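You operate a simulated robot arm through the tools that you are given. There is no shell and no other tool. Be economical: measure what you need, move in short steps, check, and stop when the job is done.

You are at the controls of a simulated robot arm. One attempt, no reset.

Task
Drape the green string over both white pegs and light it up.
Fine: the pegs of the brown peg board; its teal plug goes in the lead socket under the blue flap, which stays open; teal switch on only after plugging; leave the link plugs and the pad.

Only the result counts: the job must be done as asked and must still hold three seconds after the hand-in. Knocking over, shifting, dropping, spilling or breaking anything else fails it.

Robot
A 6-joint arm with a two-finger parallel gripper, fixed in place. Base frame: the origin is at the foot of the arm, x ahead of it, y to its left, z up; the work surface is at about z = 620. Units: mm, degrees, N and s.
With the tool pointing down near the work surface it reaches from about 260 to 800 mm from the base axis. Its first joint turns from -166.0 to 166.0 degrees. Payload 3.91 kg.
The TCP is the grasp point between the finger pads, 30 mm short of the fingertips. In the tool frame z runs along the fingers and y along their closing line. The gripper opens to 110 mm. The fingers are 20 mm wide and 10 mm thick; the gripper's body (48 by 112 mm) begins 55 mm behind the TCP.
Orientation is told as [roll, pitch, yaw] about the base's x, y, z axes, in that order, counted from this pose: with the fingers straight down and closing along the base's y, the tool's x points along the base's -x, its y along +y and its z along -z.

Tools
- The arm moves only by the tool nudge_tool. Its arguments are lists of equal length, an entry for each row: "travel": the shift along the tool's x, y, z in mm, a list of three; "delta_rot": the turn, a rotation vector about the tool's x, y, z in degrees, a list of three. In form: {"travel": [[x, y, z], ...], "delta_rot": [[ax, ay, az], ...]}. A call has 1 to 10 rows; each row shifts and turns the commanded pose from where the row before left it, along the tool's axes as they then stand. "grip" is the opening, from 0 (shut) to 1 (fully open), set as the call begins (left out, the last holds). Each row takes 0.2 s and may step no farther than 50 mm and 8.6 degrees from the row before; otherwise, or with a gripper value out of range, the whole call is refused. A pose out of reach is approached as far as the arm can. The call stops where the force on the tool passes 90 N (or 10 N more than at its start, if that is more) or the arm is blocked; 0.2 s more then pass. Each finger travels about 45 mm/s and halts on what it meets, pressing with about 31 N; the grip force reading is that of the motor and also rises with nothing between the fingers. The clock runs only during rows and for 0.2 s after the last one: add rows that do not move to give the fingers time. The reply holds the time, the measured pose of the TCP, the force on the tool along the base axes, the opening and the grip force, in the units named above and with some noise, with the torque about the TCP (base axes, N m) and any sound that the robot's microphone picked up.
- Cameras (640 x 400 px; columns grow to the right, rows downward): "scene" is fixed at [398.3, 498.4, 1420.5]; the picture's right is [-0.59, 0.81, 0.00], its down [0.77, 0.57, -0.29] and it looks along [-0.23, -0.17, -0.96] (base axes); focal length 232 px, centre (320, 200). "wrist" rides on the gripper at [77, 7, -115] in the tool frame; the picture's right is [-0.09, 1.00, 0.00], its down [-0.80, -0.07, -0.59] and it looks along [-0.59, -0.05, 0.80] (tool axes); focal length 270 px, centre (320, 200). There is no depth. A picture from a camera that has moved, and an enlarged one, comes with that camera's place and axes in the base frame and with its lens.
- grab_frame(camera): a new picture of that camera. No time passes.
- raise_lower(by): slides the trunk up (or, below 0, down) by that many mm; the arm rides with it, the base frame stays. It gives what a move gives, with no picture.
- inspect(camera, box): a new picture of the part [left, top, right, bottom] of that camera's present view, enlarged. No time passes.
- job_done(): hands the job in; it is judged then, once.

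Go step by step. Nothing tells you positions but the pictures and the camera data: compare them with the known pose of the tool, close in by small moves and look again before you grip or let go. The budget is 120 turns and 76 pictures, counting those below and the enlarged ones. Unless the task says otherwise, let go and move clear before handing in, and close with one line.

The tools are called after "Request:" by a JSON object that holds its "op" and its "data". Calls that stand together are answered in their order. nudge_tool: Moves the arm, as the interface text tells. Its arguments: {"type":"object","properties":{"travel":{"type":"array"},"delta_rot":{"type":"array"},"grip":{"type":"number"}},"required":["travel","delta_rot"]} The other tools are called the same way: raise_lower (by) slides the trunk up or down; grab_frame (camera) takes a picture; inspect (camera, box) takes an enlarged picture of a part of a camera's view; job_done () hands the job in.

At the start:

```text
clock: 0.0
position: [68.5, 389.7, 1053.6]
tcp_rot: [-0.1, 0.0, 0.1]
wrist_force: [0.4, -0.2, 0.4]
wrist_torque: [-0.04, 0.02, 0.0]
finger_gap: 110.2
finger_force: 0.1
trunk travel left (down, up): [-525.0, 85.0]
```

scene: 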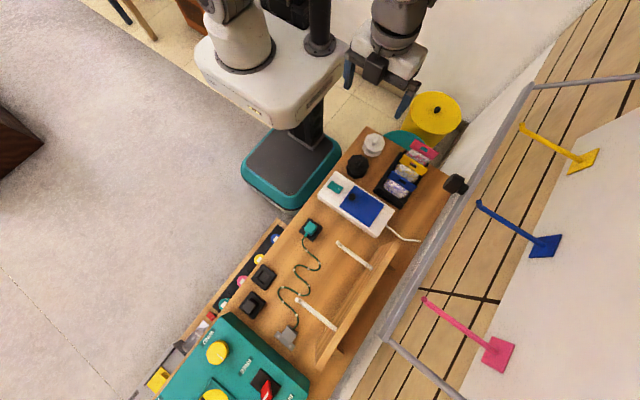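
wrist: 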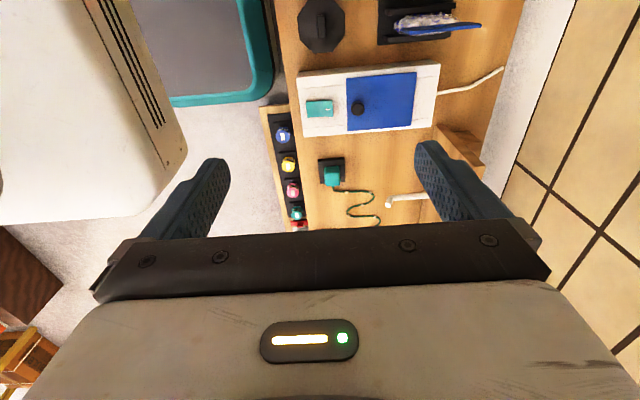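

I see a bench with a white power box (blue flap, teal switch), a green string with a teal plug, and a brown peg board with two white pegs. I'll zoom in for details first.

Request:
{"op": "inspect", "data": {"camera": "scene", "box": [220, 120, 440, 260]}}

Request:
{"op": "inspect", "data": {"camera": "scene", "box": [200, 200, 420, 380]}}

Request:
{"op": "inspect", "data": {"camera": "wrist", "box": [260, 50, 540, 240]}}

```text
2.86 times, centred on (330, 190) of scene
camera zoom: at [398.3, 498.4, 1420.5], right [-0.59, 0.81, 0.0], down [0.77, 0.57, -0.29], along [-0.23, -0.17, -0.96], focal length 662 px, centre (291, 229)
```

zoom: 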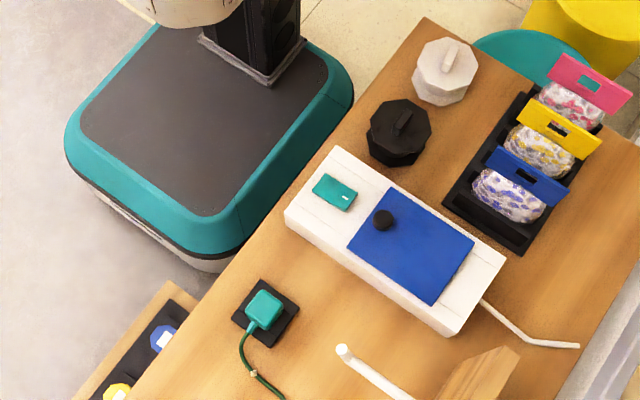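

```text
2.22 times, centred on (310, 290) of scene
camera zoom: at [398.3, 498.4, 1420.5], right [-0.59, 0.81, 0.0], down [0.77, 0.57, -0.29], along [-0.23, -0.17, -0.96], focal length 515 px, centre (342, 0)
```

zoom: 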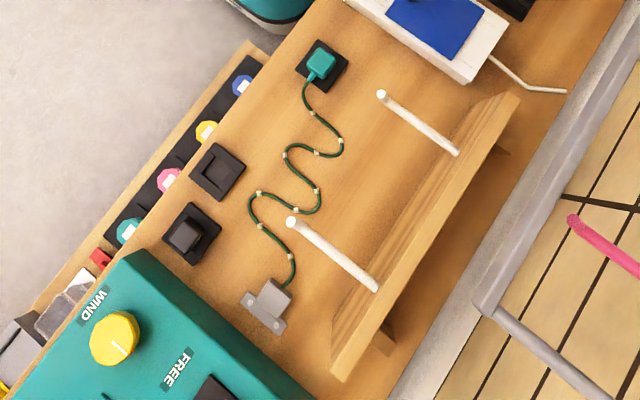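

```text
2.11 times, centred on (400, 145) of wrist
camera zoom: at [-8.1, 395.8, 1167.0], right [0.09, 1.0, 0.0], down [0.8, -0.07, 0.59], along [0.59, -0.05, -0.8], focal length 569 px, centre (152, 316)
```

zoom: 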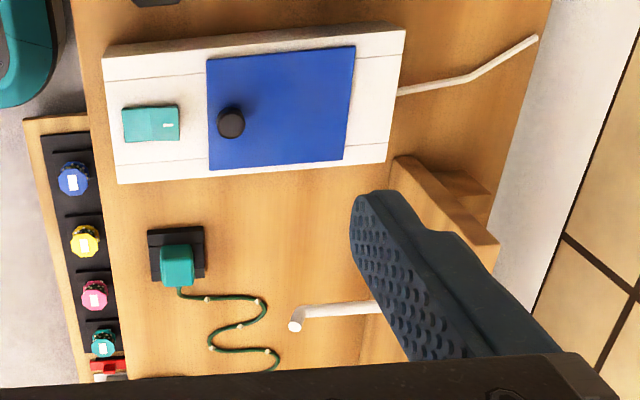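

I have rough positions: plug at about (310, 395), switch at about (151, 381), flap spanning x 105–198 and y 432–552 with its knob at about (152, 450), and peg tips at about (309, 496, 770) and (494, 496, 770). I'll turn the tool 90° so it closes along x, then move above the flap knob.

Request:
{"op": "nudge_tool", "data": {"travel": [[0, 0, 0], [0, 0, 0], [0, 0, 0], [0, 0, 0], [0, 0, 0], [0, 0, 0], [0, 0, 0], [0, 0, 0], [0, 0, 0], [0, 0, 0]], "delta_rot": [[0, 0, -8.5], [0, 0, -8.5], [0, 0, -8.5], [0, 0, -8.5], [0, 0, -8.5], [0, 0, -8.5], [0, 0, -8.5], [0, 0, -8.5], [0, 0, -8.5], [0, 0, -8.5]]}}

Request:
{"op": "nudge_tool", "data": {"travel": [[0, 0, 0], [0, 0, 0]], "delta_rot": [[0, 0, -5], [0, 0, 0]]}}

```text
clock: 2.2
position: [68.5, 389.1, 1054.5]
tcp_rot: [0.0, 0.1, 85.1]
wrist_force: [0.1, 0.2, 0.5]
wrist_torque: [-0.02, -0.03, 0.01]
finger_gap: 110.1
finger_force: 0.0
trunk travel left (down, up): [-525.0, 85.0]
```

```text
clock: 2.8
position: [67.9, 389.5, 1053.5]
tcp_rot: [0.0, 0.1, 90.0]
wrist_force: [0.4, 0.9, 0.3]
wrist_torque: [-0.01, 0.01, -0.01]
finger_gap: 110.0
finger_force: 0.1
trunk travel left (down, up): [-525.0, 85.0]
```

Rotation done. Next I move toward the knob and look.

Request:
{"op": "nudge_tool", "data": {"travel": [[-4, -17, 40], [-4, -17, 40], [-4, -17, 40], [-4, -17, 40], [-4, -16, 40], [0, 0, 0]], "delta_rot": [[0, 0, 0], [0, 0, 0], [0, 0, 0], [0, 0, 0], [0, 0, 0], [0, 0, 0]]}}

Request:
{"op": "grab_frame", "data": {"camera": "wrist"}}

```text
clock: 4.2
position: [155.2, 410.7, 853.4]
tcp_rot: [0.0, 0.2, 89.9]
wrist_force: [0.1, 0.1, 0.0]
wrist_torque: [0.01, 0.01, -0.04]
finger_gap: 110.0
finger_force: 0.1
trunk travel left (down, up): [-525.0, 85.0]
```

```text
70 pictures are left
camera wrist: at [147.4, 332.9, 967.5], right [-1.0, 0.09, 0.0], down [0.07, 0.8, 0.59], along [0.05, 0.59, -0.81], focal length 270 px, centre (320, 200)
```

wrist: 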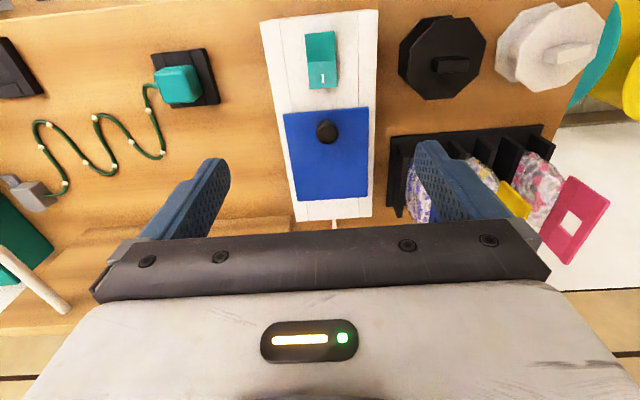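

Request:
{"op": "inspect", "data": {"camera": "wrist", "box": [240, 0, 400, 220]}}

Request:
{"op": "inspect", "data": {"camera": "wrist", "box": [0, 20, 230, 220]}}

```text
1.82 times, centred on (320, 110) of wrist
camera zoom: at [147.4, 332.9, 967.5], right [-1.0, 0.09, 0.0], down [0.07, 0.8, 0.59], along [0.05, 0.59, -0.81], focal length 491 px, centre (320, 364)
```

zoom: 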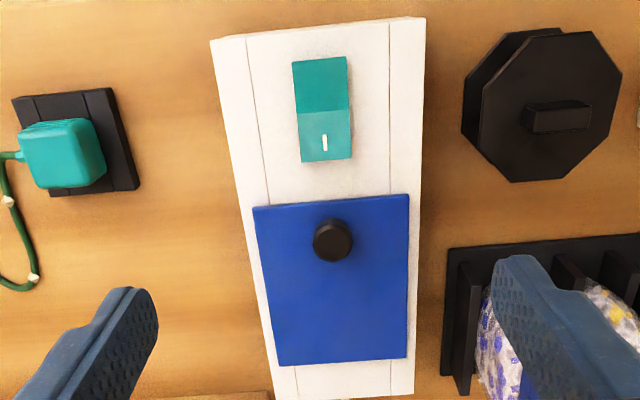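

```text
2.00 times, centred on (115, 120) of wrist
camera zoom: at [147.4, 332.9, 967.5], right [-1.0, 0.09, 0.0], down [0.07, 0.8, 0.59], along [0.05, 0.59, -0.81], focal length 541 px, centre (730, 360)
```

zoom: 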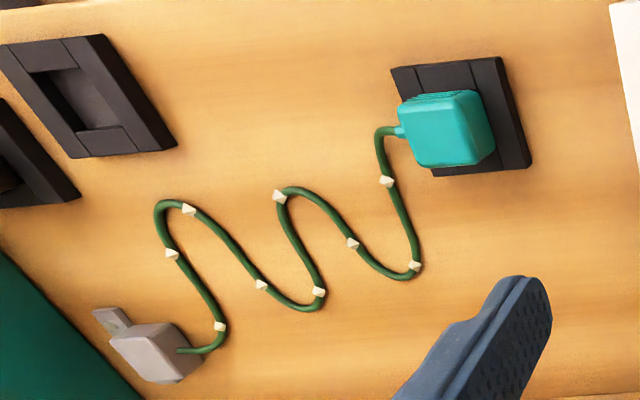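

The knob is a cylinder about 22 mm across near (150, 448), on a flap top at roughly z 674. I move in above it with the fingers partly closed.

Request:
{"op": "nudge_tool", "data": {"travel": [[-12.4, 1.7, 39], [-12.4, 1.7, 39], [-12.5, 1.8, 37], [0, 0, 0], [0, 0, 0], [0, 0, 0]], "delta_rot": [[0, 0, 0], [0, 0, 0], [0, 0, 0], [0, 0, 0], [0, 0, 0], [0, 0, 0]], "grip": 0.42}}

Request:
{"op": "inspect", "data": {"camera": "wrist", "box": [160, 0, 480, 240]}}

Request:
{"op": "inspect", "data": {"camera": "scene", "box": [280, 100, 460, 260]}}

```text
clock: 5.6
position: [147.4, 447.7, 738.0]
tcp_rot: [0.0, 0.1, 90.0]
wrist_force: [-0.4, -0.4, -0.7]
wrist_torque: [0.04, 0.0, -0.01]
finger_gap: 46.3
finger_force: 0.0
trunk travel left (down, up): [-525.0, 85.0]
```

```text
1.67 times, centred on (320, 120) of wrist
camera zoom: at [140.8, 370.0, 851.3], right [-1.0, 0.09, 0.0], down [0.07, 0.8, 0.59], along [0.05, 0.59, -0.81], focal length 450 px, centre (320, 333)
```

zoom: 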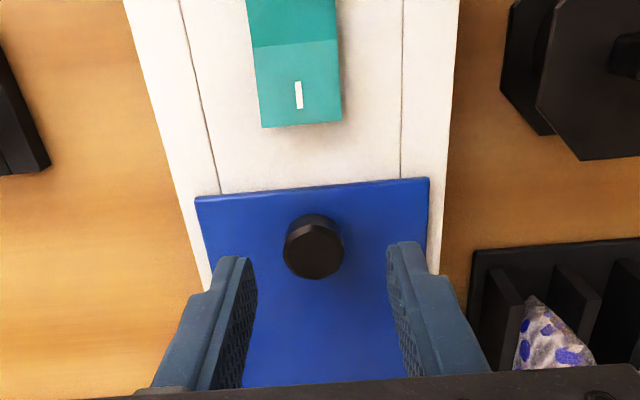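

```text
2.50 times, centred on (370, 180) of scene
camera zoom: at [398.3, 498.4, 1420.5], right [-0.59, 0.81, 0.0], down [0.77, 0.57, -0.29], along [-0.23, -0.17, -0.96], focal length 579 px, centre (195, 250)
```

zoom: 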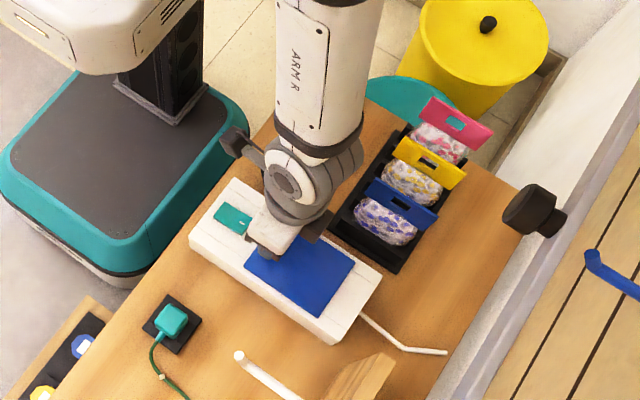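

Request:
{"op": "nudge_tool", "data": {"travel": [[-1.5, -2.3, 13], [0, 0, 11], [0, 0, 0]], "delta_rot": [[0, 0, 0], [0, 0, 0], [0, 0, 0]]}}

Request:
{"op": "inspect", "data": {"camera": "wrist", "box": [200, 80, 440, 240]}}

```text
clock: 6.4
position: [150.0, 448.7, 713.7]
tcp_rot: [0.1, 0.0, 90.0]
wrist_force: [-0.7, -0.6, -0.5]
wrist_torque: [-0.01, 0.0, 0.03]
finger_gap: 46.3
finger_force: 0.1
trunk travel left (down, up): [-525.0, 85.0]
```

```text
2.50 times, centred on (320, 160) of wrist
camera zoom: at [142.9, 370.7, 827.4], right [-1.0, 0.09, 0.0], down [0.07, 0.8, 0.59], along [0.05, 0.59, -0.81], focal length 676 px, centre (320, 300)
```

zoom: 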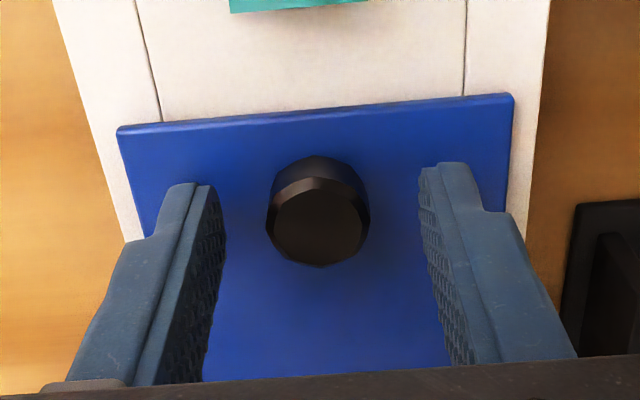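

Request:
{"op": "nudge_tool", "data": {"travel": [[0, 0, 3], [0, 0, 3], [0, 0, 0]], "delta_rot": [[0, 0, 0], [0, 0, 0], [0, 0, 0]]}}

Request:
{"op": "nudge_tool", "data": {"travel": [[0, 0, 0], [0, 0, 0], [0, 0, 0], [0, 0, 0]], "delta_rot": [[0, 0, 0], [0, 0, 0], [0, 0, 0], [0, 0, 0]], "grip": 0.1}}

Request:
{"op": "inspect", "data": {"camera": "wrist", "box": [200, 80, 440, 240]}}

```text
clock: 7.2
position: [149.4, 448.4, 709.2]
tcp_rot: [0.0, 0.1, 89.9]
wrist_force: [-0.2, -0.4, 0.3]
wrist_torque: [-0.05, -0.02, 0.02]
finger_gap: 46.1
finger_force: 0.1
trunk travel left (down, up): [-525.0, 85.0]
```

```text
clock: 8.2
position: [151.4, 449.6, 708.9]
tcp_rot: [0.0, 0.0, 89.8]
wrist_force: [9.5, -1.1, -0.4]
wrist_torque: [-0.03, -0.17, 0.0]
finger_gap: 23.0
finger_force: 44.6
trunk travel left (down, up): [-525.0, 85.0]
```

```text
2.50 times, centred on (320, 160) of wrist
camera zoom: at [143.4, 370.5, 822.0], right [-1.0, 0.09, 0.0], down [0.07, 0.8, 0.59], along [0.05, 0.59, -0.81], focal length 676 px, centre (320, 300)
```

zoom: 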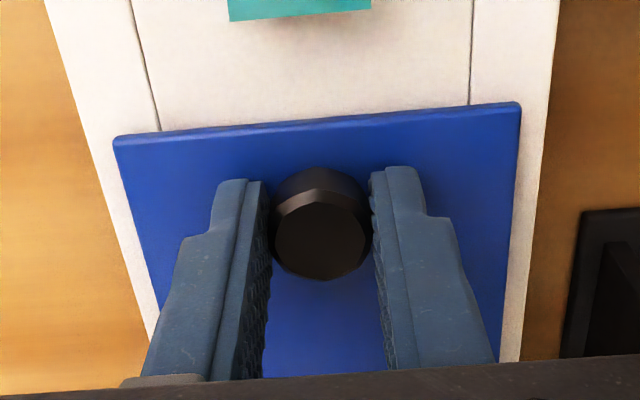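

The knob is held (gap 23 mm). I begin swinging the flap up about its hinge near y 549, in steps with force checks.

Request:
{"op": "nudge_tool", "data": {"travel": [[0, -1.5, 0], [-1.6, 0, -20.2], [-8, 0, -17.4], [0, 0, 0]], "delta_rot": [[0, 0, 0], [0, -7.2, 0], [0, -7.2, 0], [0, 0, 0]]}}

Request:
{"op": "grab_frame", "data": {"camera": "wrist"}}

```text
clock: 9.2
position: [150.7, 449.7, 731.1]
tcp_rot: [-1.9, -10.0, 90.5]
wrist_force: [-61.2, -10.4, -9.4]
wrist_torque: [-1.5, 1.72, 0.27]
finger_gap: 23.3
finger_force: 44.6
out of reach, approached as far as the arm can: row 2, 3
trunk travel left (down, up): [-525.0, 85.0]
```

```text
63 pictures are left
camera wrist: at [139.7, 353.0, 828.5], right [-1.0, 0.09, -0.02], down [0.05, 0.69, 0.73], along [0.07, 0.72, -0.69], focal length 270 px, centre (320, 200)
```

wrist: 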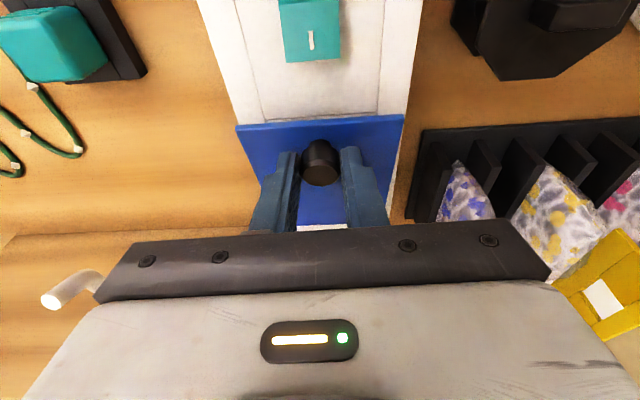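

The arm can't reach that tilt here. I'll bring the tool back to straight down while keeping the knob where the flap holds it.

Request:
{"op": "nudge_tool", "data": {"travel": [[-3.2, 0, 0.2], [-3.3, 0, 0.2], [0, 0, 0], [0, 0, 0]], "delta_rot": [[0, 7.2, 0], [0, 7.2, 0], [0, 0, 0], [0, 0, 0]]}}

Request:
{"op": "grab_frame", "data": {"camera": "wrist"}}

Request:
{"op": "grab_frame", "data": {"camera": "scene"}}

```text
clock: 10.2
position: [154.1, 459.5, 733.9]
tcp_rot: [-2.0, 3.9, 89.6]
wrist_force: [-40.3, 3.9, 4.7]
wrist_torque: [0.63, 0.94, -0.26]
finger_gap: 31.3
finger_force: 20.3
trunk travel left (down, up): [-525.0, 85.0]
```

```text
62 pictures are left
camera wrist: at [142.6, 390.3, 850.3], right [-0.99, 0.09, -0.04], down [0.06, 0.84, 0.54], along [0.08, 0.54, -0.84], focal length 270 px, centre (320, 200)
```

wrist: 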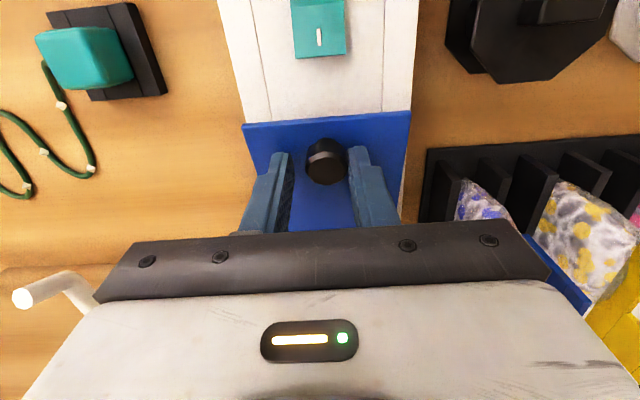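

```text
61 pictures are left
```

scene: 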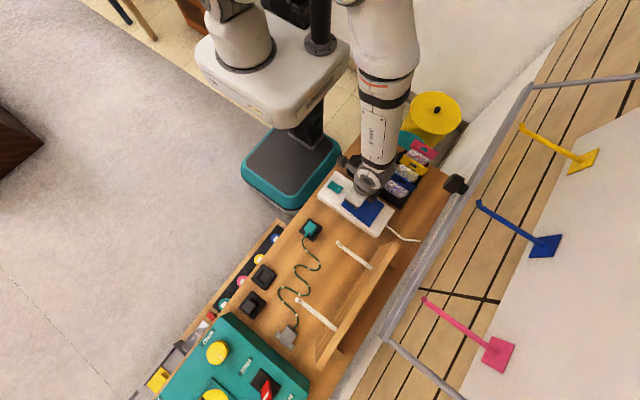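

The knob slipped and the tool is a bit off-level. I'll open, level the tool, and look again.

Request:
{"op": "nudge_tool", "data": {"travel": [[0, 0, 0], [0, 0, 0], [0, 0, -10], [0, 0, 0]], "delta_rot": [[0, 0, 0], [0, 0, 0], [0, 0, 0], [0, 0, 0]], "grip": 0.42}}

Request:
{"op": "grab_frame", "data": {"camera": "wrist"}}

```text
clock: 11.2
position: [156.0, 459.5, 741.4]
tcp_rot: [-1.6, 4.0, 89.6]
wrist_force: [0.1, -0.8, -0.6]
wrist_torque: [0.03, -0.02, -0.01]
finger_gap: 46.3
finger_force: 0.1
trunk travel left (down, up): [-525.0, 85.0]
```

```text
60 pictures are left
camera wrist: at [144.7, 389.9, 859.8], right [-1.0, 0.09, -0.04], down [0.06, 0.84, 0.54], along [0.08, 0.53, -0.84], focal length 270 px, centre (320, 200)
```

wrist: 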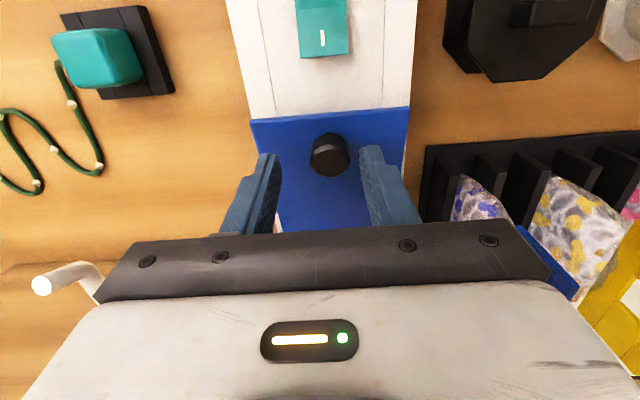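

Request:
{"op": "nudge_tool", "data": {"travel": [[0, 0, -30], [0, 0, 0], [0, 0, 0], [0, 0, 0]], "delta_rot": [[-1.7, -4, 0], [0, -8, 0], [0, -8, 0], [0, 0, 0]]}}

```text
clock: 12.2
position: [162.3, 458.6, 771.4]
tcp_rot: [-1.8, -9.6, 89.6]
wrist_force: [0.6, 0.7, -0.4]
wrist_torque: [0.02, -0.04, 0.01]
finger_gap: 46.3
finger_force: 0.1
out of reach, approached as far as the arm can: row 3
trunk travel left (down, up): [-525.0, 85.0]
```

A lower trunk should make the forearm flatter and allow more tilt. I raise the tool, lower the trunk, and test.

Request:
{"op": "nudge_tool", "data": {"travel": [[0, 0, -20], [0, 0, -45], [0, 0, -45], [0, 0, -45], [0, 0, 0]], "delta_rot": [[0, 8, 0], [-1.7, 1.6, 0], [0, 0, 0], [0, 0, 0], [0, 0, 0]]}}

Request:
{"op": "raise_lower", "data": {"by": -150}}

Request:
{"op": "nudge_tool", "data": {"travel": [[0, 0, 0], [0, 0, 0], [0, 0, 0], [0, 0, 0], [0, 0, 0], [0, 0, 0]], "delta_rot": [[0, -8, 0], [0, -8, 0], [0, -8, 0], [0, -8, 0], [0, -8, 0], [0, 0, 0]]}}

```text
clock: 13.4
position: [158.7, 438.6, 925.5]
tcp_rot: [1.6, -6.4, 89.6]
wrist_force: [0.1, -1.1, 0.0]
wrist_torque: [-0.04, -0.02, 0.04]
finger_gap: 46.0
finger_force: 0.2
trunk travel left (down, up): [-525.0, 85.0]
```

```text
clock: 15.2
position: [159.3, 438.1, 775.4]
tcp_rot: [1.7, -6.4, 89.8]
wrist_force: [0.0, 0.0, 0.1]
wrist_torque: [0.01, -0.02, 0.0]
finger_gap: 46.5
finger_force: 0.1
trunk travel left (down, up): [-375.0, 235.0]
```

```text
clock: 16.6
position: [145.7, 436.7, 774.2]
tcp_rot: [6.2, -33.7, 87.9]
wrist_force: [-0.5, -0.6, -0.4]
wrist_torque: [0.0, 0.01, -0.01]
finger_gap: 46.4
finger_force: 0.1
out of reach, approached as far as the arm can: row 2, 3, 4
trunk travel left (down, up): [-375.0, 235.0]
```

Request:
{"op": "nudge_tool", "data": {"travel": [[0, 0, 0], [0, 0, 0], [0, 0, 0], [0, 0, 0], [0, -5, -40], [0, 0, -40], [0, 0, -45], [0, 0, -45], [0, 0, 0]], "delta_rot": [[0, 8, 0], [0, 8, 0], [0, 8, 0], [0, 8, 0], [6, 1.7, -2], [0, 0, 0], [0, 0, 0], [0, 0, 0], [0, 0, 0]]}}

Request:
{"op": "raise_lower", "data": {"by": -160}}

Request:
{"op": "nudge_tool", "data": {"travel": [[0, 0, 0], [0, 0, 0], [0, 0, 0], [0, 0, 0], [0, 0, 0], [0, 0, 0], [0, 0, 0], [0, 0, 0]], "delta_rot": [[0, -8, 0], [0, -8, 0], [0, -8, 0], [0, -8, 0], [0, -8, 0], [0, -8, 0], [0, -8, 0], [0, 0, 0]]}}

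```text
clock: 18.6
position: [151.4, 415.2, 942.1]
tcp_rot: [0.5, -7.6, 93.1]
wrist_force: [0.7, -0.9, -0.9]
wrist_torque: [0.01, 0.01, 0.01]
finger_gap: 46.3
finger_force: 0.0
out of reach, approached as far as the arm can: row 2, 3
trunk travel left (down, up): [-375.0, 235.0]
```

```text
clock: 20.4
position: [150.6, 414.0, 781.7]
tcp_rot: [0.4, -7.5, 92.9]
wrist_force: [0.3, 0.3, -1.1]
wrist_torque: [0.0, -0.05, 0.01]
finger_gap: 46.2
finger_force: 0.1
trunk travel left (down, up): [-215.0, 395.0]
```

```text
clock: 22.2
position: [161.2, 438.5, 791.3]
tcp_rot: [1.2, -63.7, 91.9]
wrist_force: [0.2, -0.5, 0.1]
wrist_torque: [0.01, 0.0, 0.04]
finger_gap: 46.2
finger_force: 0.0
out of reach, approached as far as the arm can: row 6, 7
trunk travel left (down, up): [-215.0, 395.0]
```

With the trunk at this height a 60° tilt is possible. I level the tool and re-approach the knob.

Request:
{"op": "nudge_tool", "data": {"travel": [[0, 0, 0], [0, 0, 0], [0, 0, 0], [0, 0, 0], [0, 0, 0], [0, 0, 0], [0, 0, 0], [0, 0, 0], [0, 0, 0]], "delta_rot": [[0, 8, 0], [0, 8, 0], [0, 8, 0], [0, 8, 0], [0, 8, 0], [0, 8, 0], [0, 8, 0], [1, 7.7, 2], [0, 0, 0]]}}

```text
clock: 24.2
position: [161.5, 440.3, 791.4]
tcp_rot: [-0.5, 0.2, 91.0]
wrist_force: [0.0, 0.6, -0.5]
wrist_torque: [0.02, -0.02, 0.02]
finger_gap: 46.3
finger_force: 0.1
trunk travel left (down, up): [-215.0, 395.0]
```

Request:
{"op": "nudge_tool", "data": {"travel": [[-4.3, 5.5, 20], [-4.4, 5.5, 31], [0, 0, 0]], "delta_rot": [[-0.5, 0, 1], [0, 0, 0], [0, 0, 0]]}}

Request:
{"op": "grab_frame", "data": {"camera": "wrist"}}

Request:
{"op": "inspect", "data": {"camera": "scene", "box": [240, 60, 460, 260]}}

```text
clock: 25.0
position: [153.5, 448.7, 740.7]
tcp_rot: [0.2, 0.1, 90.0]
wrist_force: [-0.3, 0.1, 0.8]
wrist_torque: [0.03, 0.01, -0.04]
finger_gap: 46.2
finger_force: 0.0
trunk travel left (down, up): [-215.0, 395.0]
```

```text
59 pictures are left
camera wrist: at [146.0, 370.6, 853.8], right [-1.0, 0.09, 0.0], down [0.07, 0.8, 0.59], along [0.05, 0.59, -0.81], focal length 270 px, centre (320, 200)
```

wrist: 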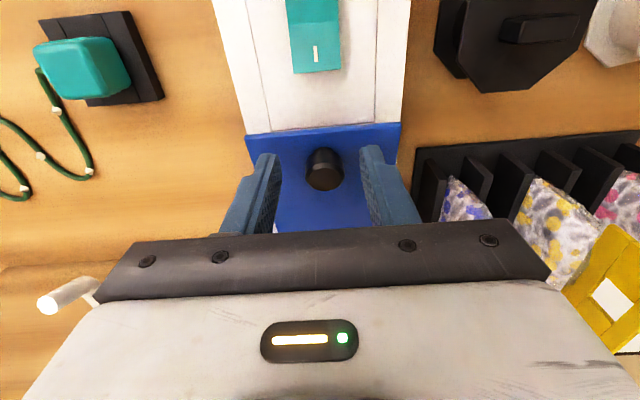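

```text
2.00 times, centred on (350, 160) of scene
camera zoom: at [398.3, 498.4, 1420.5], right [-0.59, 0.81, 0.0], down [0.77, 0.57, -0.29], along [-0.23, -0.17, -0.96], focal length 463 px, centre (260, 280)
```

zoom: 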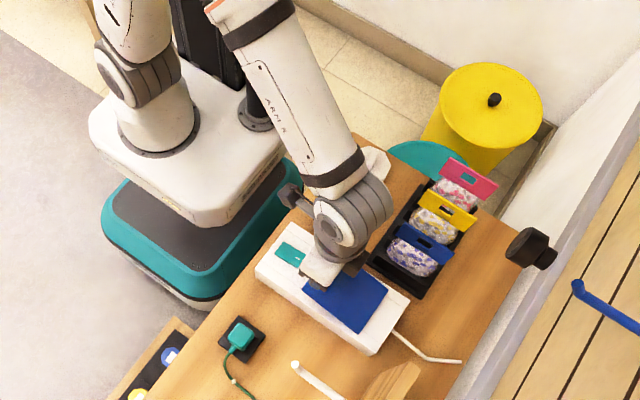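

Request:
{"op": "nudge_tool", "data": {"travel": [[-0.5, 3, 15], [0, 0, 12], [0, 0, 4.5], [0, 0, 0]], "delta_rot": [[0, 0, 0], [0, 0, 0], [0, 0, 0], [0, 0, 0]]}}

Request:
{"op": "nudge_tool", "data": {"travel": [[0, 0, 0], [0, 0, 0], [0, 0, 0], [0, 0, 0]], "delta_rot": [[0, 0, 0], [0, 0, 0], [0, 0, 0], [0, 0, 0]], "grip": 0.1}}

```text
clock: 26.0
position: [148.6, 448.6, 710.3]
tcp_rot: [0.1, 0.2, 90.1]
wrist_force: [-0.5, -0.6, 0.3]
wrist_torque: [-0.01, 0.05, -0.02]
finger_gap: 46.1
finger_force: 0.1
trunk travel left (down, up): [-215.0, 395.0]
```

```text
clock: 27.0
position: [150.5, 449.6, 708.8]
tcp_rot: [0.3, 0.0, 89.9]
wrist_force: [27.1, -2.2, 0.0]
wrist_torque: [-0.11, -0.47, 0.0]
finger_gap: 23.1
finger_force: 45.2
trunk travel left (down, up): [-215.0, 395.0]
```

Gripped again. I relieve the side load and start the arc.

Request:
{"op": "nudge_tool", "data": {"travel": [[0, -2.5, 0], [-1.6, 0, -20.2], [-8, 0, -17.4], [0, 0, 0]], "delta_rot": [[0, 0, 0], [0, -7.2, 0], [0, -7.2, 0], [0, 0, 0]]}}

Request:
{"op": "grab_frame", "data": {"camera": "wrist"}}

```text
clock: 28.0
position: [149.5, 455.5, 746.1]
tcp_rot: [0.3, -14.3, 89.8]
wrist_force: [10.1, -0.1, -10.0]
wrist_torque: [-0.87, -0.23, -0.06]
finger_gap: 22.9
finger_force: 44.6
trunk travel left (down, up): [-215.0, 395.0]
```

```text
57 pictures are left
camera wrist: at [143.7, 352.6, 837.9], right [-1.0, 0.09, 0.03], down [0.07, 0.63, 0.77], along [0.05, 0.77, -0.63], focal length 270 px, centre (320, 200)
```

wrist: 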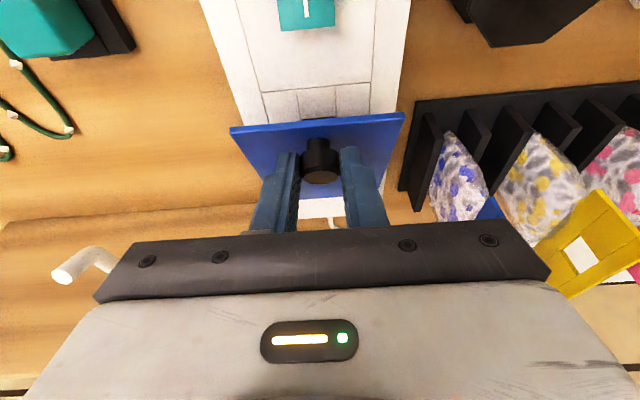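

The flap is lifting. Continuing the arc.

Request:
{"op": "nudge_tool", "data": {"travel": [[-13.2, 0, -12.8], [-16.7, 0, -6.5], [-17.7, 0, 0.2], [0, 0, 0]], "delta_rot": [[0, -7.2, 0], [0, -7.2, 0], [0, -7.2, 0], [0, 0, 0]]}}

```text
clock: 29.0
position: [150.3, 495.6, 784.5]
tcp_rot: [0.2, -36.1, 90.0]
wrist_force: [-5.5, -4.6, 6.5]
wrist_torque: [-0.12, 0.05, 0.15]
finger_gap: 22.8
finger_force: 38.2
trunk travel left (down, up): [-215.0, 395.0]
```

Request:
{"op": "nudge_tool", "data": {"travel": [[-16.6, 0, 7.1], [-13.1, 0, 13.4], [0, 0, 0]], "delta_rot": [[0, -7.2, 0], [0, -7.2, 0], [0, 0, 0]]}}

Request:
{"op": "grab_frame", "data": {"camera": "wrist"}}

Request:
{"op": "inspect", "data": {"camera": "scene", "box": [240, 60, 460, 260]}}

```text
clock: 29.8
position: [150.8, 514.9, 788.3]
tcp_rot: [1.7, -45.5, 89.4]
wrist_force: [47.7, -14.2, 27.4]
wrist_torque: [-0.68, -0.86, -0.36]
finger_gap: 23.1
finger_force: 45.3
out of reach, approached as far as the arm can: row 1, 2
trunk travel left (down, up): [-215.0, 395.0]
```

```text
56 pictures are left
camera wrist: at [145.7, 378.5, 812.3], right [-1.0, 0.05, 0.08], down [0.09, 0.14, 0.99], along [0.04, 0.99, -0.14], focal length 270 px, centre (320, 200)
```

wrist: 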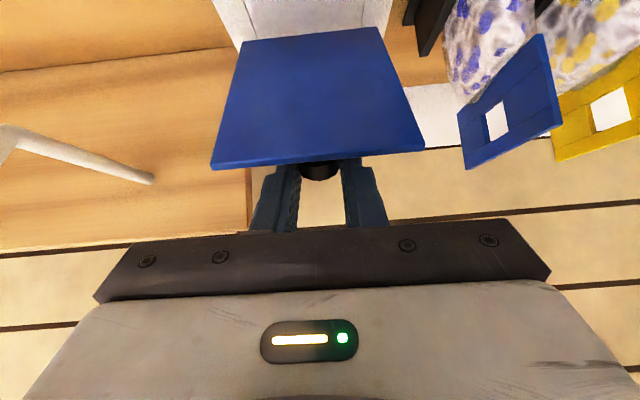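

```text
2.00 times, centred on (350, 160) of scene
camera zoom: at [398.3, 498.4, 1420.5], right [-0.59, 0.81, 0.0], down [0.77, 0.57, -0.29], along [-0.23, -0.17, -0.96], focal length 463 px, centre (260, 280)
```

zoom: 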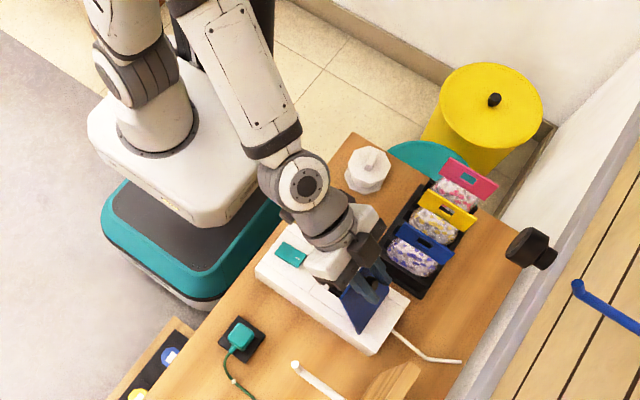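

The flap is at about 70°. Its knob now faces away (+y), so the tool should lean the other way, and I'll rotate back toward vertical around the knob while holding it.

Request:
{"op": "nudge_tool", "data": {"travel": [[0, -2, 0], [0, 0, 0], [-3.1, 0, 0.2], [0, 0, 0]], "delta_rot": [[1, 7.6, 0], [0.7, 7.6, 0], [0, 7.6, 0], [0, 0, 0]]}}

```text
clock: 30.8
position: [146.6, 517.7, 783.3]
tcp_rot: [1.4, -26.0, 90.3]
wrist_force: [43.5, 3.9, -10.4]
wrist_torque: [0.25, -0.37, 0.03]
finger_gap: 32.7
finger_force: 22.0
out of reach, approached as far as the arm can: row 1
trunk travel left (down, up): [-215.0, 395.0]
```

Request:
{"op": "inspect", "data": {"camera": "wrist", "box": [160, 0, 480, 240]}}

Request:
{"op": "inspect", "data": {"camera": "scene", "box": [320, 140, 440, 230]}}

```text
1.67 times, centred on (320, 120) of wrist
camera zoom: at [142.3, 398.0, 852.2], right [-1.0, 0.06, 0.06], down [0.08, 0.46, 0.88], along [0.03, 0.88, -0.47], focal length 450 px, centre (320, 333)
```

zoom: 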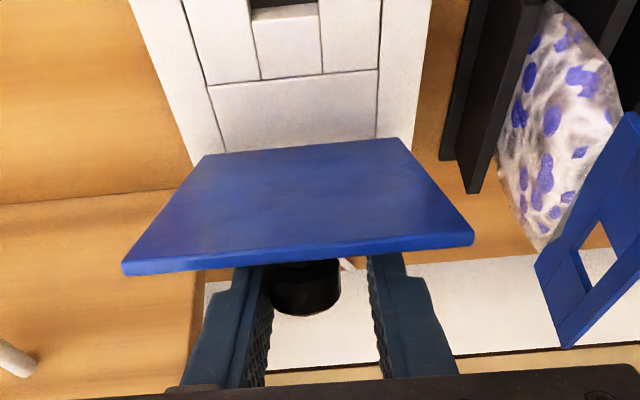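

```text
4.44 times, centred on (380, 185) of scene
camera zoom: at [398.3, 498.4, 1420.5], right [-0.59, 0.81, 0.0], down [0.77, 0.57, -0.29], along [-0.23, -0.17, -0.96], focal length 1030 px, centre (53, 267)
```

zoom: 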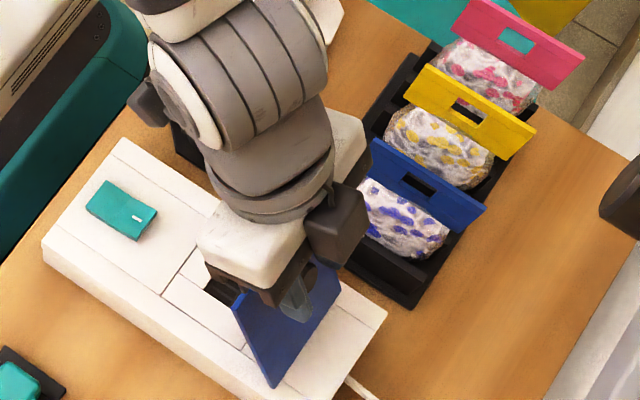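

Request:
{"op": "nudge_tool", "data": {"travel": [[0, -2.5, 0], [0, -2, 0], [0, 0, 0]], "delta_rot": [[0, 0, 0], [0, 0, 0], [0, 0, 0]]}}

```text
clock: 31.6
position: [148.0, 519.5, 785.3]
tcp_rot: [1.5, -26.1, 90.3]
wrist_force: [31.4, 2.6, -15.0]
wrist_torque: [-0.17, -0.22, -0.04]
finger_gap: 27.7
finger_force: 16.8
trunk travel left (down, up): [-215.0, 395.0]
```

Request:
{"op": "nudge_tool", "data": {"travel": [[0, -2.5, 0], [0, -1.5, 0], [0, 0, 0]], "delta_rot": [[0, 0, 0], [0, 0, 0], [0, 0, 0]]}}

Request:
{"op": "inspect", "data": {"camera": "wrist", "box": [160, 0, 480, 240]}}

```text
clock: 32.4
position: [150.1, 520.0, 786.6]
tcp_rot: [1.3, -26.1, 90.3]
wrist_force: [7.6, 4.5, -11.8]
wrist_torque: [0.15, 0.15, -0.19]
finger_gap: 22.9
finger_force: 44.8
trunk travel left (down, up): [-215.0, 395.0]
```

```text
1.67 times, centred on (320, 120) of wrist
camera zoom: at [147.3, 399.1, 854.9], right [-1.0, 0.06, 0.06], down [0.08, 0.46, 0.88], along [0.03, 0.89, -0.46], focal length 450 px, centre (320, 333)
```

zoom: 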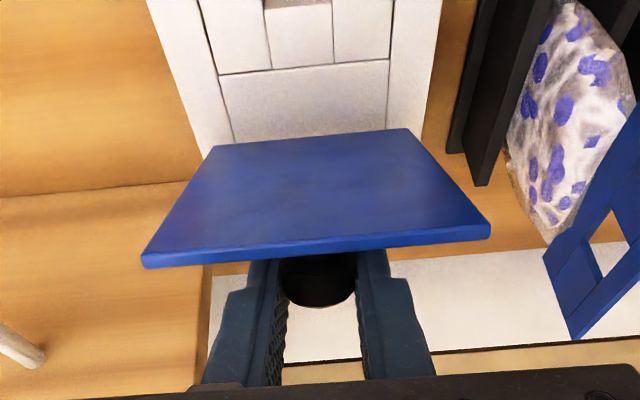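

Firmly re-gripped; flap is about 65°. I continue the arc while bringing the tool upright.

Request:
{"op": "nudge_tool", "data": {"travel": [[-14.8, -0.5, 4.3], [-15.2, 0, 4.4], [0, 0, 0]], "delta_rot": [[0, 8, 0], [0, 8, 0], [0, 0, 0]]}}

Request:
{"op": "inspect", "data": {"camera": "wrist", "box": [160, 0, 480, 240]}}

```text
clock: 33.2
position: [148.8, 551.4, 791.1]
tcp_rot: [1.0, -10.3, 90.8]
wrist_force: [11.4, 6.0, 3.2]
wrist_torque: [0.69, -0.16, -0.24]
finger_gap: 23.0
finger_force: 44.8
trunk travel left (down, up): [-215.0, 395.0]
```

```text
1.67 times, centred on (320, 120) of wrist
camera zoom: at [147.2, 453.7, 889.0], right [-1.0, 0.07, 0.03], down [0.07, 0.68, 0.73], along [0.03, 0.73, -0.69], focal length 450 px, centre (320, 333)
```

zoom: 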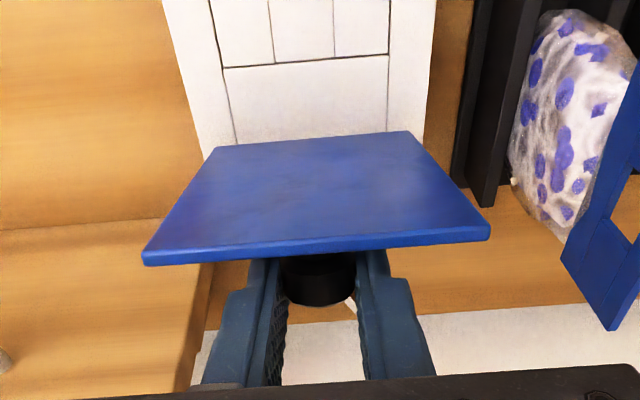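

Request:
{"op": "nudge_tool", "data": {"travel": [[-15.2, -1, 4.2], [-15.1, 0, 3.9], [0, 0, 0]], "delta_rot": [[0, 8, 0], [0, 8, 0], [0, 0, 0]]}}

Request:
{"op": "nudge_tool", "data": {"travel": [[-16.1, 0, 4.1], [0, 0, 0]], "delta_rot": [[0, 8, 0], [0, 0, 0]]}}

Request:
{"op": "grab_frame", "data": {"camera": "wrist"}}

```text
clock: 34.0
position: [150.4, 582.5, 785.6]
tcp_rot: [1.1, 5.6, 91.1]
wrist_force: [12.2, 11.0, 11.7]
wrist_torque: [0.75, -0.31, -0.19]
finger_gap: 23.2
finger_force: 44.9
trunk travel left (down, up): [-215.0, 395.0]
```

```text
clock: 34.6
position: [150.6, 595.4, 781.6]
tcp_rot: [1.1, 13.6, 91.2]
wrist_force: [18.8, 14.3, 18.7]
wrist_torque: [0.59, -0.42, -0.2]
finger_gap: 23.3
finger_force: 44.7
trunk travel left (down, up): [-215.0, 395.0]
```

```text
50 pictures are left
camera wrist: at [146.8, 547.6, 909.9], right [-1.0, 0.07, 0.0], down [0.06, 0.92, 0.39], along [0.03, 0.39, -0.92], focal length 270 px, centre (320, 200)
```

wrist: 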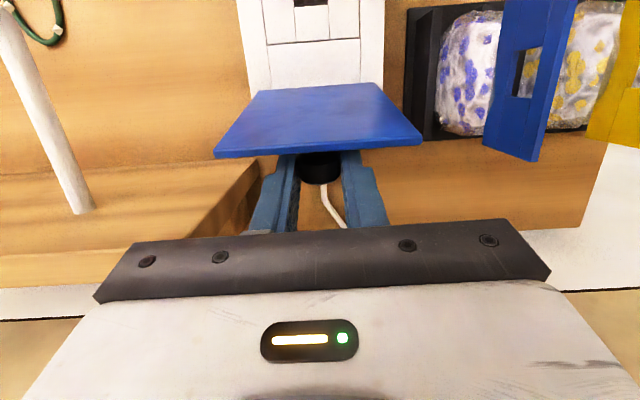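

The flap is past vertical (~105°). I release the knob and lift away along the tool axis, then check that it stays.

Request:
{"op": "nudge_tool", "data": {"travel": [[0, 0, 0], [0, 0, 0], [0, 0, 0]], "delta_rot": [[0, 0, 0], [0, 0, 0], [0, 0, 0]], "grip": 0.5}}

Request:
{"op": "grab_frame", "data": {"camera": "wrist"}}

```text
clock: 35.4
position: [147.6, 595.2, 780.1]
tcp_rot: [1.2, 13.8, 91.3]
wrist_force: [-0.4, 0.3, -0.9]
wrist_torque: [0.0, -0.01, -0.04]
finger_gap: 55.0
finger_force: 0.1
trunk travel left (down, up): [-215.0, 395.0]
```

```text
49 pictures are left
camera wrist: at [145.1, 547.5, 908.8], right [-1.0, 0.07, 0.0], down [0.06, 0.92, 0.38], along [0.03, 0.38, -0.92], focal length 270 px, centre (320, 200)
```

wrist: 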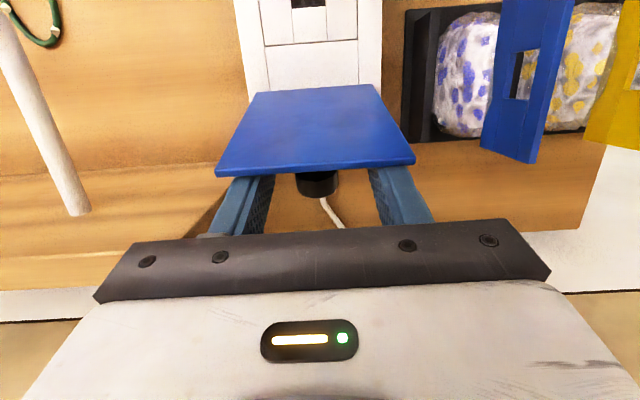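

The flap rests open past vertical. I back off upward and level the tool.

Request:
{"op": "nudge_tool", "data": {"travel": [[0, 0, -30], [0, 0, -35], [0, 0, -35], [0, 0, 0], [0, 0, 0]], "delta_rot": [[0, 0, 0], [0, 0, 0], [0, -7, 0], [1, -6.8, 1.2], [0, 0, 0]]}}

Request:
{"op": "grab_frame", "data": {"camera": "wrist"}}

Request:
{"op": "inspect", "data": {"camera": "scene", "box": [280, 120, 440, 240]}}

```text
clock: 36.6
position: [151.6, 617.9, 878.0]
tcp_rot: [0.1, -0.1, 89.9]
wrist_force: [0.0, -0.7, 0.6]
wrist_torque: [0.02, 0.01, 0.01]
finger_gap: 54.8
finger_force: 0.0
trunk travel left (down, up): [-215.0, 395.0]
```

```text
48 pictures are left
camera wrist: at [144.5, 540.4, 990.8], right [-1.0, 0.09, 0.0], down [0.07, 0.8, 0.6], along [0.05, 0.59, -0.8], focal length 270 px, centre (320, 200)
```

wrist: 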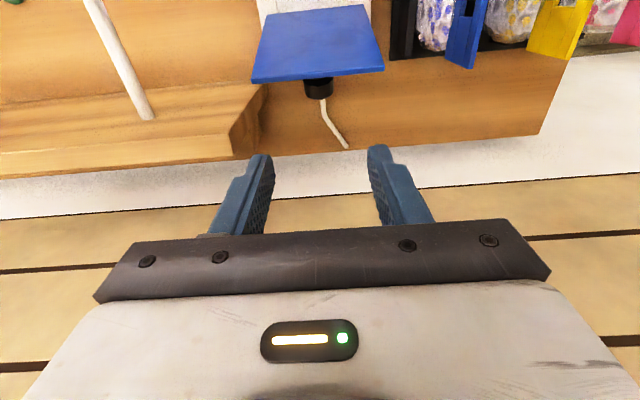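

```text
3.33 times, centred on (360, 180) of scene
camera zoom: at [398.3, 498.4, 1420.5], right [-0.59, 0.81, 0.0], down [0.77, 0.57, -0.29], along [-0.23, -0.17, -0.96], focal length 772 px, centre (187, 267)
```

zoom: 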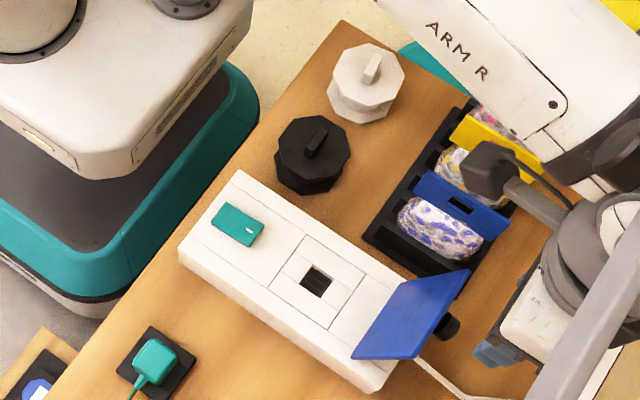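

The flap stays open and the socket hole shows at about (153, 479). I'll raise the trunk back, turn the tool back to yaw 0, and go look at the plug.

Request:
{"op": "raise_lower", "data": {"by": 310}}

Request:
{"op": "nudge_tool", "data": {"travel": [[40, 0, 0], [40, 0, 0], [40, 0, 0], [40, 0, 0], [40, 0, 0], [0, 0, 0]], "delta_rot": [[0, 0, 0], [0, 0, 0], [0, 0, 0], [0, 0, 0], [0, 0, 0], [0, 0, 0]], "grip": 0.7}}

Request:
{"op": "nudge_tool", "data": {"travel": [[0, 0, 0], [0, 0, 0], [0, 0, 0], [0, 0, 0], [0, 0, 0], [0, 0, 0], [0, 0, 0], [0, 0, 0], [0, 0, 0], [0, 0, 0]], "delta_rot": [[0, 0, 8.5], [0, 0, 8.5], [0, 0, 8.5], [0, 0, 8.5], [0, 0, 8.5], [0, 0, 8.5], [0, 0, 8.5], [0, 0, 8.5], [0, 0, 8.5], [0, 0, 8.5]]}}

Request:
{"op": "nudge_tool", "data": {"travel": [[0, 0, 0], [0, 0, 0]], "delta_rot": [[0, 0, 5], [0, 0, 0]]}}

```text
clock: 38.1
position: [152.2, 615.1, 991.4]
tcp_rot: [0.6, 2.5, 89.6]
wrist_force: [2.9, 2.1, -9.1]
wrist_torque: [-0.42, 0.62, 0.05]
finger_gap: 55.0
finger_force: 0.2
trunk travel left (down, up): [-346.0, 264.0]
stopped: the force on the tool passed its limit at 119 N (the readings are from after the stop); the commanded pose is now the measured one
```

```text
clock: 39.5
position: [150.2, 411.4, 999.8]
tcp_rot: [0.6, 2.4, 89.5]
wrist_force: [1.0, -0.6, 0.0]
wrist_torque: [0.06, -0.01, 0.03]
finger_gap: 77.0
finger_force: 0.1
trunk travel left (down, up): [-346.0, 264.0]
```

```text
clock: 41.7
position: [148.0, 412.7, 1000.4]
tcp_rot: [-2.4, 0.8, 4.5]
wrist_force: [0.2, 0.5, -0.2]
wrist_torque: [-0.03, -0.01, -0.01]
finger_gap: 77.2
finger_force: 0.1
trunk travel left (down, up): [-346.0, 264.0]
```

```text
clock: 42.3
position: [148.9, 413.4, 1001.9]
tcp_rot: [-2.3, 0.6, -0.4]
wrist_force: [0.6, 0.5, 0.1]
wrist_torque: [-0.01, 0.01, -0.02]
finger_gap: 77.0
finger_force: 0.1
trunk travel left (down, up): [-346.0, 264.0]
```

The trunk rise bumped something at about (152, 615) and z 991. I'll check the whole scene before continuing.

Request:
{"op": "grab_frame", "data": {"camera": "scene"}}

Request:
{"op": "grab_frame", "data": {"camera": "wrist"}}

```text
46 pictures are left
```

scene: 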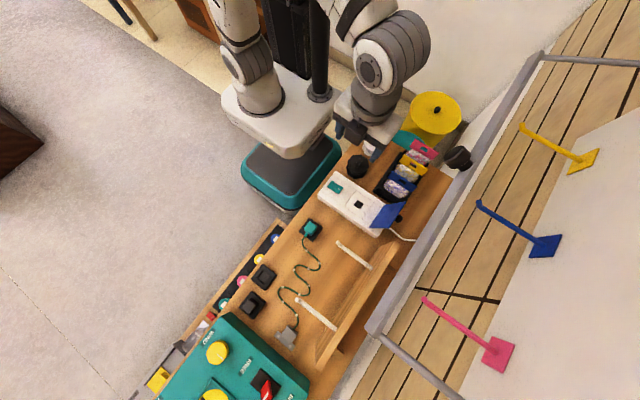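

```text
45 pictures are left
camera wrist: at [73.0, 424.5, 1114.5], right [0.1, 0.99, -0.04], down [0.81, -0.05, 0.59], along [0.58, -0.09, -0.81], focal length 270 px, centre (320, 200)
```

wrist: 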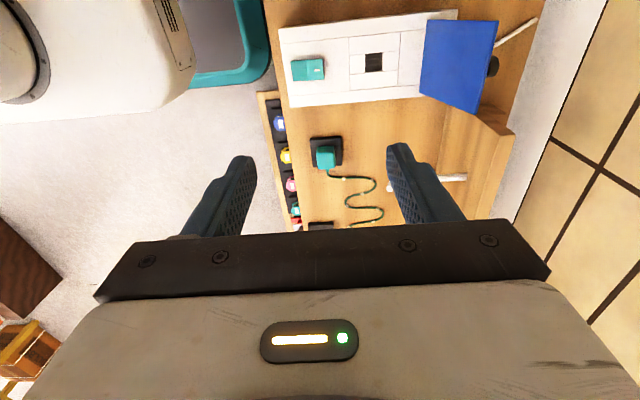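

Request:
{"op": "inspect", "data": {"camera": "scene", "box": [340, 30, 640, 400]}}

```text
1.08 times, centred on (490, 215) of scene (not enlarged: the box is as wide or as high as the picture)
camera zoom: at [398.3, 498.4, 1420.5], right [-0.59, 0.81, 0.0], down [0.77, 0.57, -0.29], along [-0.23, -0.17, -0.96], focal length 250 px, centre (136, 184)
```

zoom: 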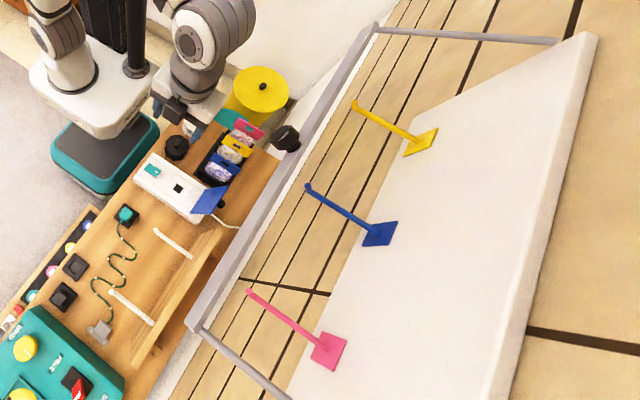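

A hinged grey rail at the back was nudged upward when the trunk rose. I need to measure it and put it back where it was, so I go up and look at it with the wrist camera.

Request:
{"op": "nudge_tool", "data": {"travel": [[0, 14, -30], [0, 14, -30], [0, 14, -30], [0, 14, -30], [0, 14, -30], [0, 0, 0]], "delta_rot": [[-2.3, -0.5, 0], [0, 0, 0], [0, 0, 0], [0, 0, 0], [0, 0, 0], [0, 0, 0]], "grip": 0.0}}

Request:
{"op": "grab_frame", "data": {"camera": "wrist"}}

Request:
{"op": "grab_frame", "data": {"camera": "scene"}}

```text
clock: 43.7
position: [151.8, 485.6, 1149.2]
tcp_rot: [0.0, 0.1, -0.3]
wrist_force: [-0.4, -1.3, 0.6]
wrist_torque: [0.0, -0.02, -0.01]
finger_gap: 0.1
finger_force: 30.5
trunk travel left (down, up): [-346.0, 264.0]
```

```text
43 pictures are left
camera wrist: at [75.1, 492.6, 1262.6], right [0.1, 1.0, 0.0], down [0.8, -0.08, 0.59], along [0.59, -0.06, -0.81], focal length 270 px, centre (320, 200)
```

wrist: 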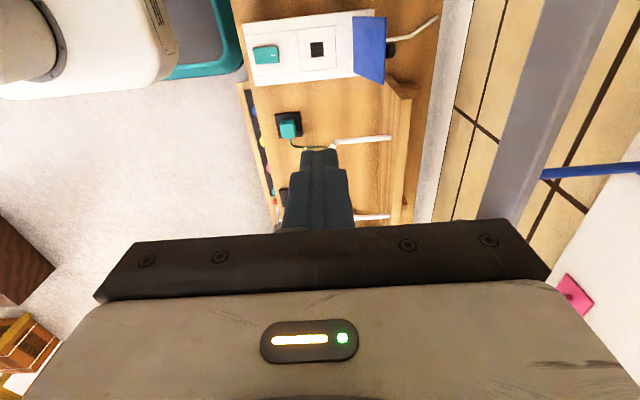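

```text
42 pictures are left
```

scene: 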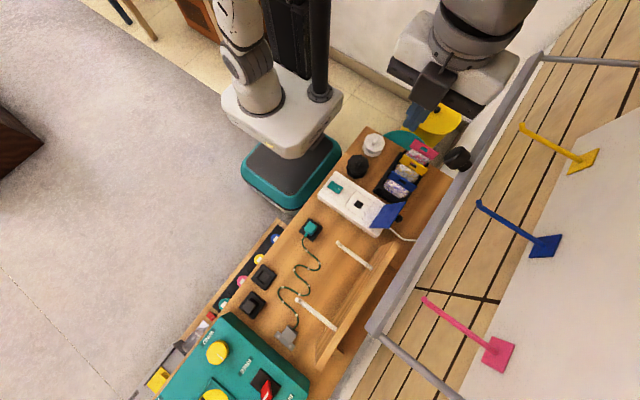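

The rail now sits near (y 578, z 1155); it was about (y 603, z 1124), hinged at the wall. I'll approach from above with closed fingers and push it gently back along its arc.

Request:
{"op": "nudge_tool", "data": {"travel": [[0, -40, 0], [0, 0, -35], [0, 0, -35], [0, 0, -30], [0, 0, 0]], "delta_rot": [[0, 0, 0], [0, 0, 0], [0, 0, 0], [0, 0, 0], [0, 0, 0]]}}

Request:
{"op": "nudge_tool", "data": {"travel": [[0, 45, 0], [0, 45, 0], [0, 45, 0], [0, 0, 0]], "delta_rot": [[0, 0, 0], [0, 0, 0], [0, 0, 0], [0, 0, 0]]}}

Request:
{"op": "grab_frame", "data": {"camera": "wrist"}}

```text
clock: 44.9
position: [151.2, 446.3, 1251.7]
tcp_rot: [0.0, 0.1, -0.5]
wrist_force: [-0.3, -1.2, 0.0]
wrist_torque: [0.02, 0.04, 0.0]
finger_gap: 0.0
finger_force: 30.6
trunk travel left (down, up): [-346.0, 264.0]
```

```text
clock: 45.9
position: [149.9, 561.4, 1224.3]
tcp_rot: [0.1, 0.1, -0.5]
wrist_force: [0.3, -0.2, 0.1]
wrist_torque: [-0.02, -0.01, -0.05]
finger_gap: 0.2
finger_force: 31.2
out of reach, approached as far as the arm can: row 2, 3
trunk travel left (down, up): [-346.0, 264.0]
```

```text
41 pictures are left
camera wrist: at [73.0, 566.9, 1337.4], right [0.1, 1.0, 0.0], down [0.8, -0.08, 0.59], along [0.59, -0.06, -0.81], focal length 270 px, centre (320, 200)
```

wrist: 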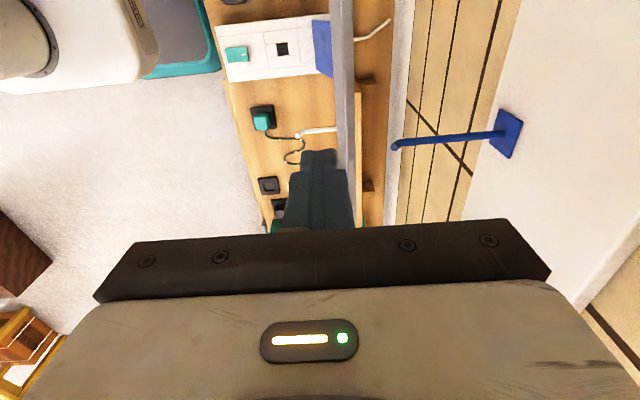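

Request:
{"op": "raise_lower", "data": {"by": 80}}

Request:
{"op": "nudge_tool", "data": {"travel": [[0, 0, 40], [0, 20, 32], [0, 0, 0]], "delta_rot": [[0, 0, 0], [0, 0, 0], [0, 0, 0]]}}

Request:
{"op": "grab_frame", "data": {"camera": "wrist"}}

```text
clock: 47.0
position: [149.6, 559.6, 1303.7]
tcp_rot: [0.1, 0.2, -0.5]
wrist_force: [-0.3, 0.3, 0.0]
wrist_torque: [0.01, -0.04, -0.02]
finger_gap: 0.1
finger_force: 30.8
trunk travel left (down, up): [-426.0, 184.0]
```

```text
clock: 47.9
position: [149.0, 579.6, 1233.6]
tcp_rot: [0.3, 0.1, -0.4]
wrist_force: [0.3, 0.2, 0.0]
wrist_torque: [-0.02, 0.04, -0.03]
finger_gap: 0.1
finger_force: 31.1
trunk travel left (down, up): [-426.0, 184.0]
```

```text
40 pictures are left
camera wrist: at [73.4, 586.6, 1346.8], right [0.1, 1.0, 0.0], down [0.8, -0.08, 0.59], along [0.59, -0.05, -0.81], focal length 270 px, centre (320, 200)
```

wrist: 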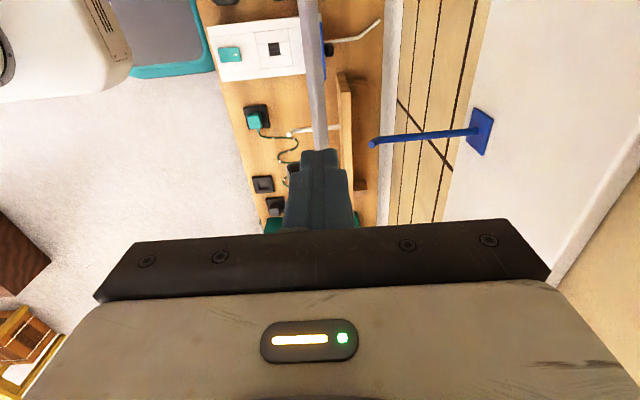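

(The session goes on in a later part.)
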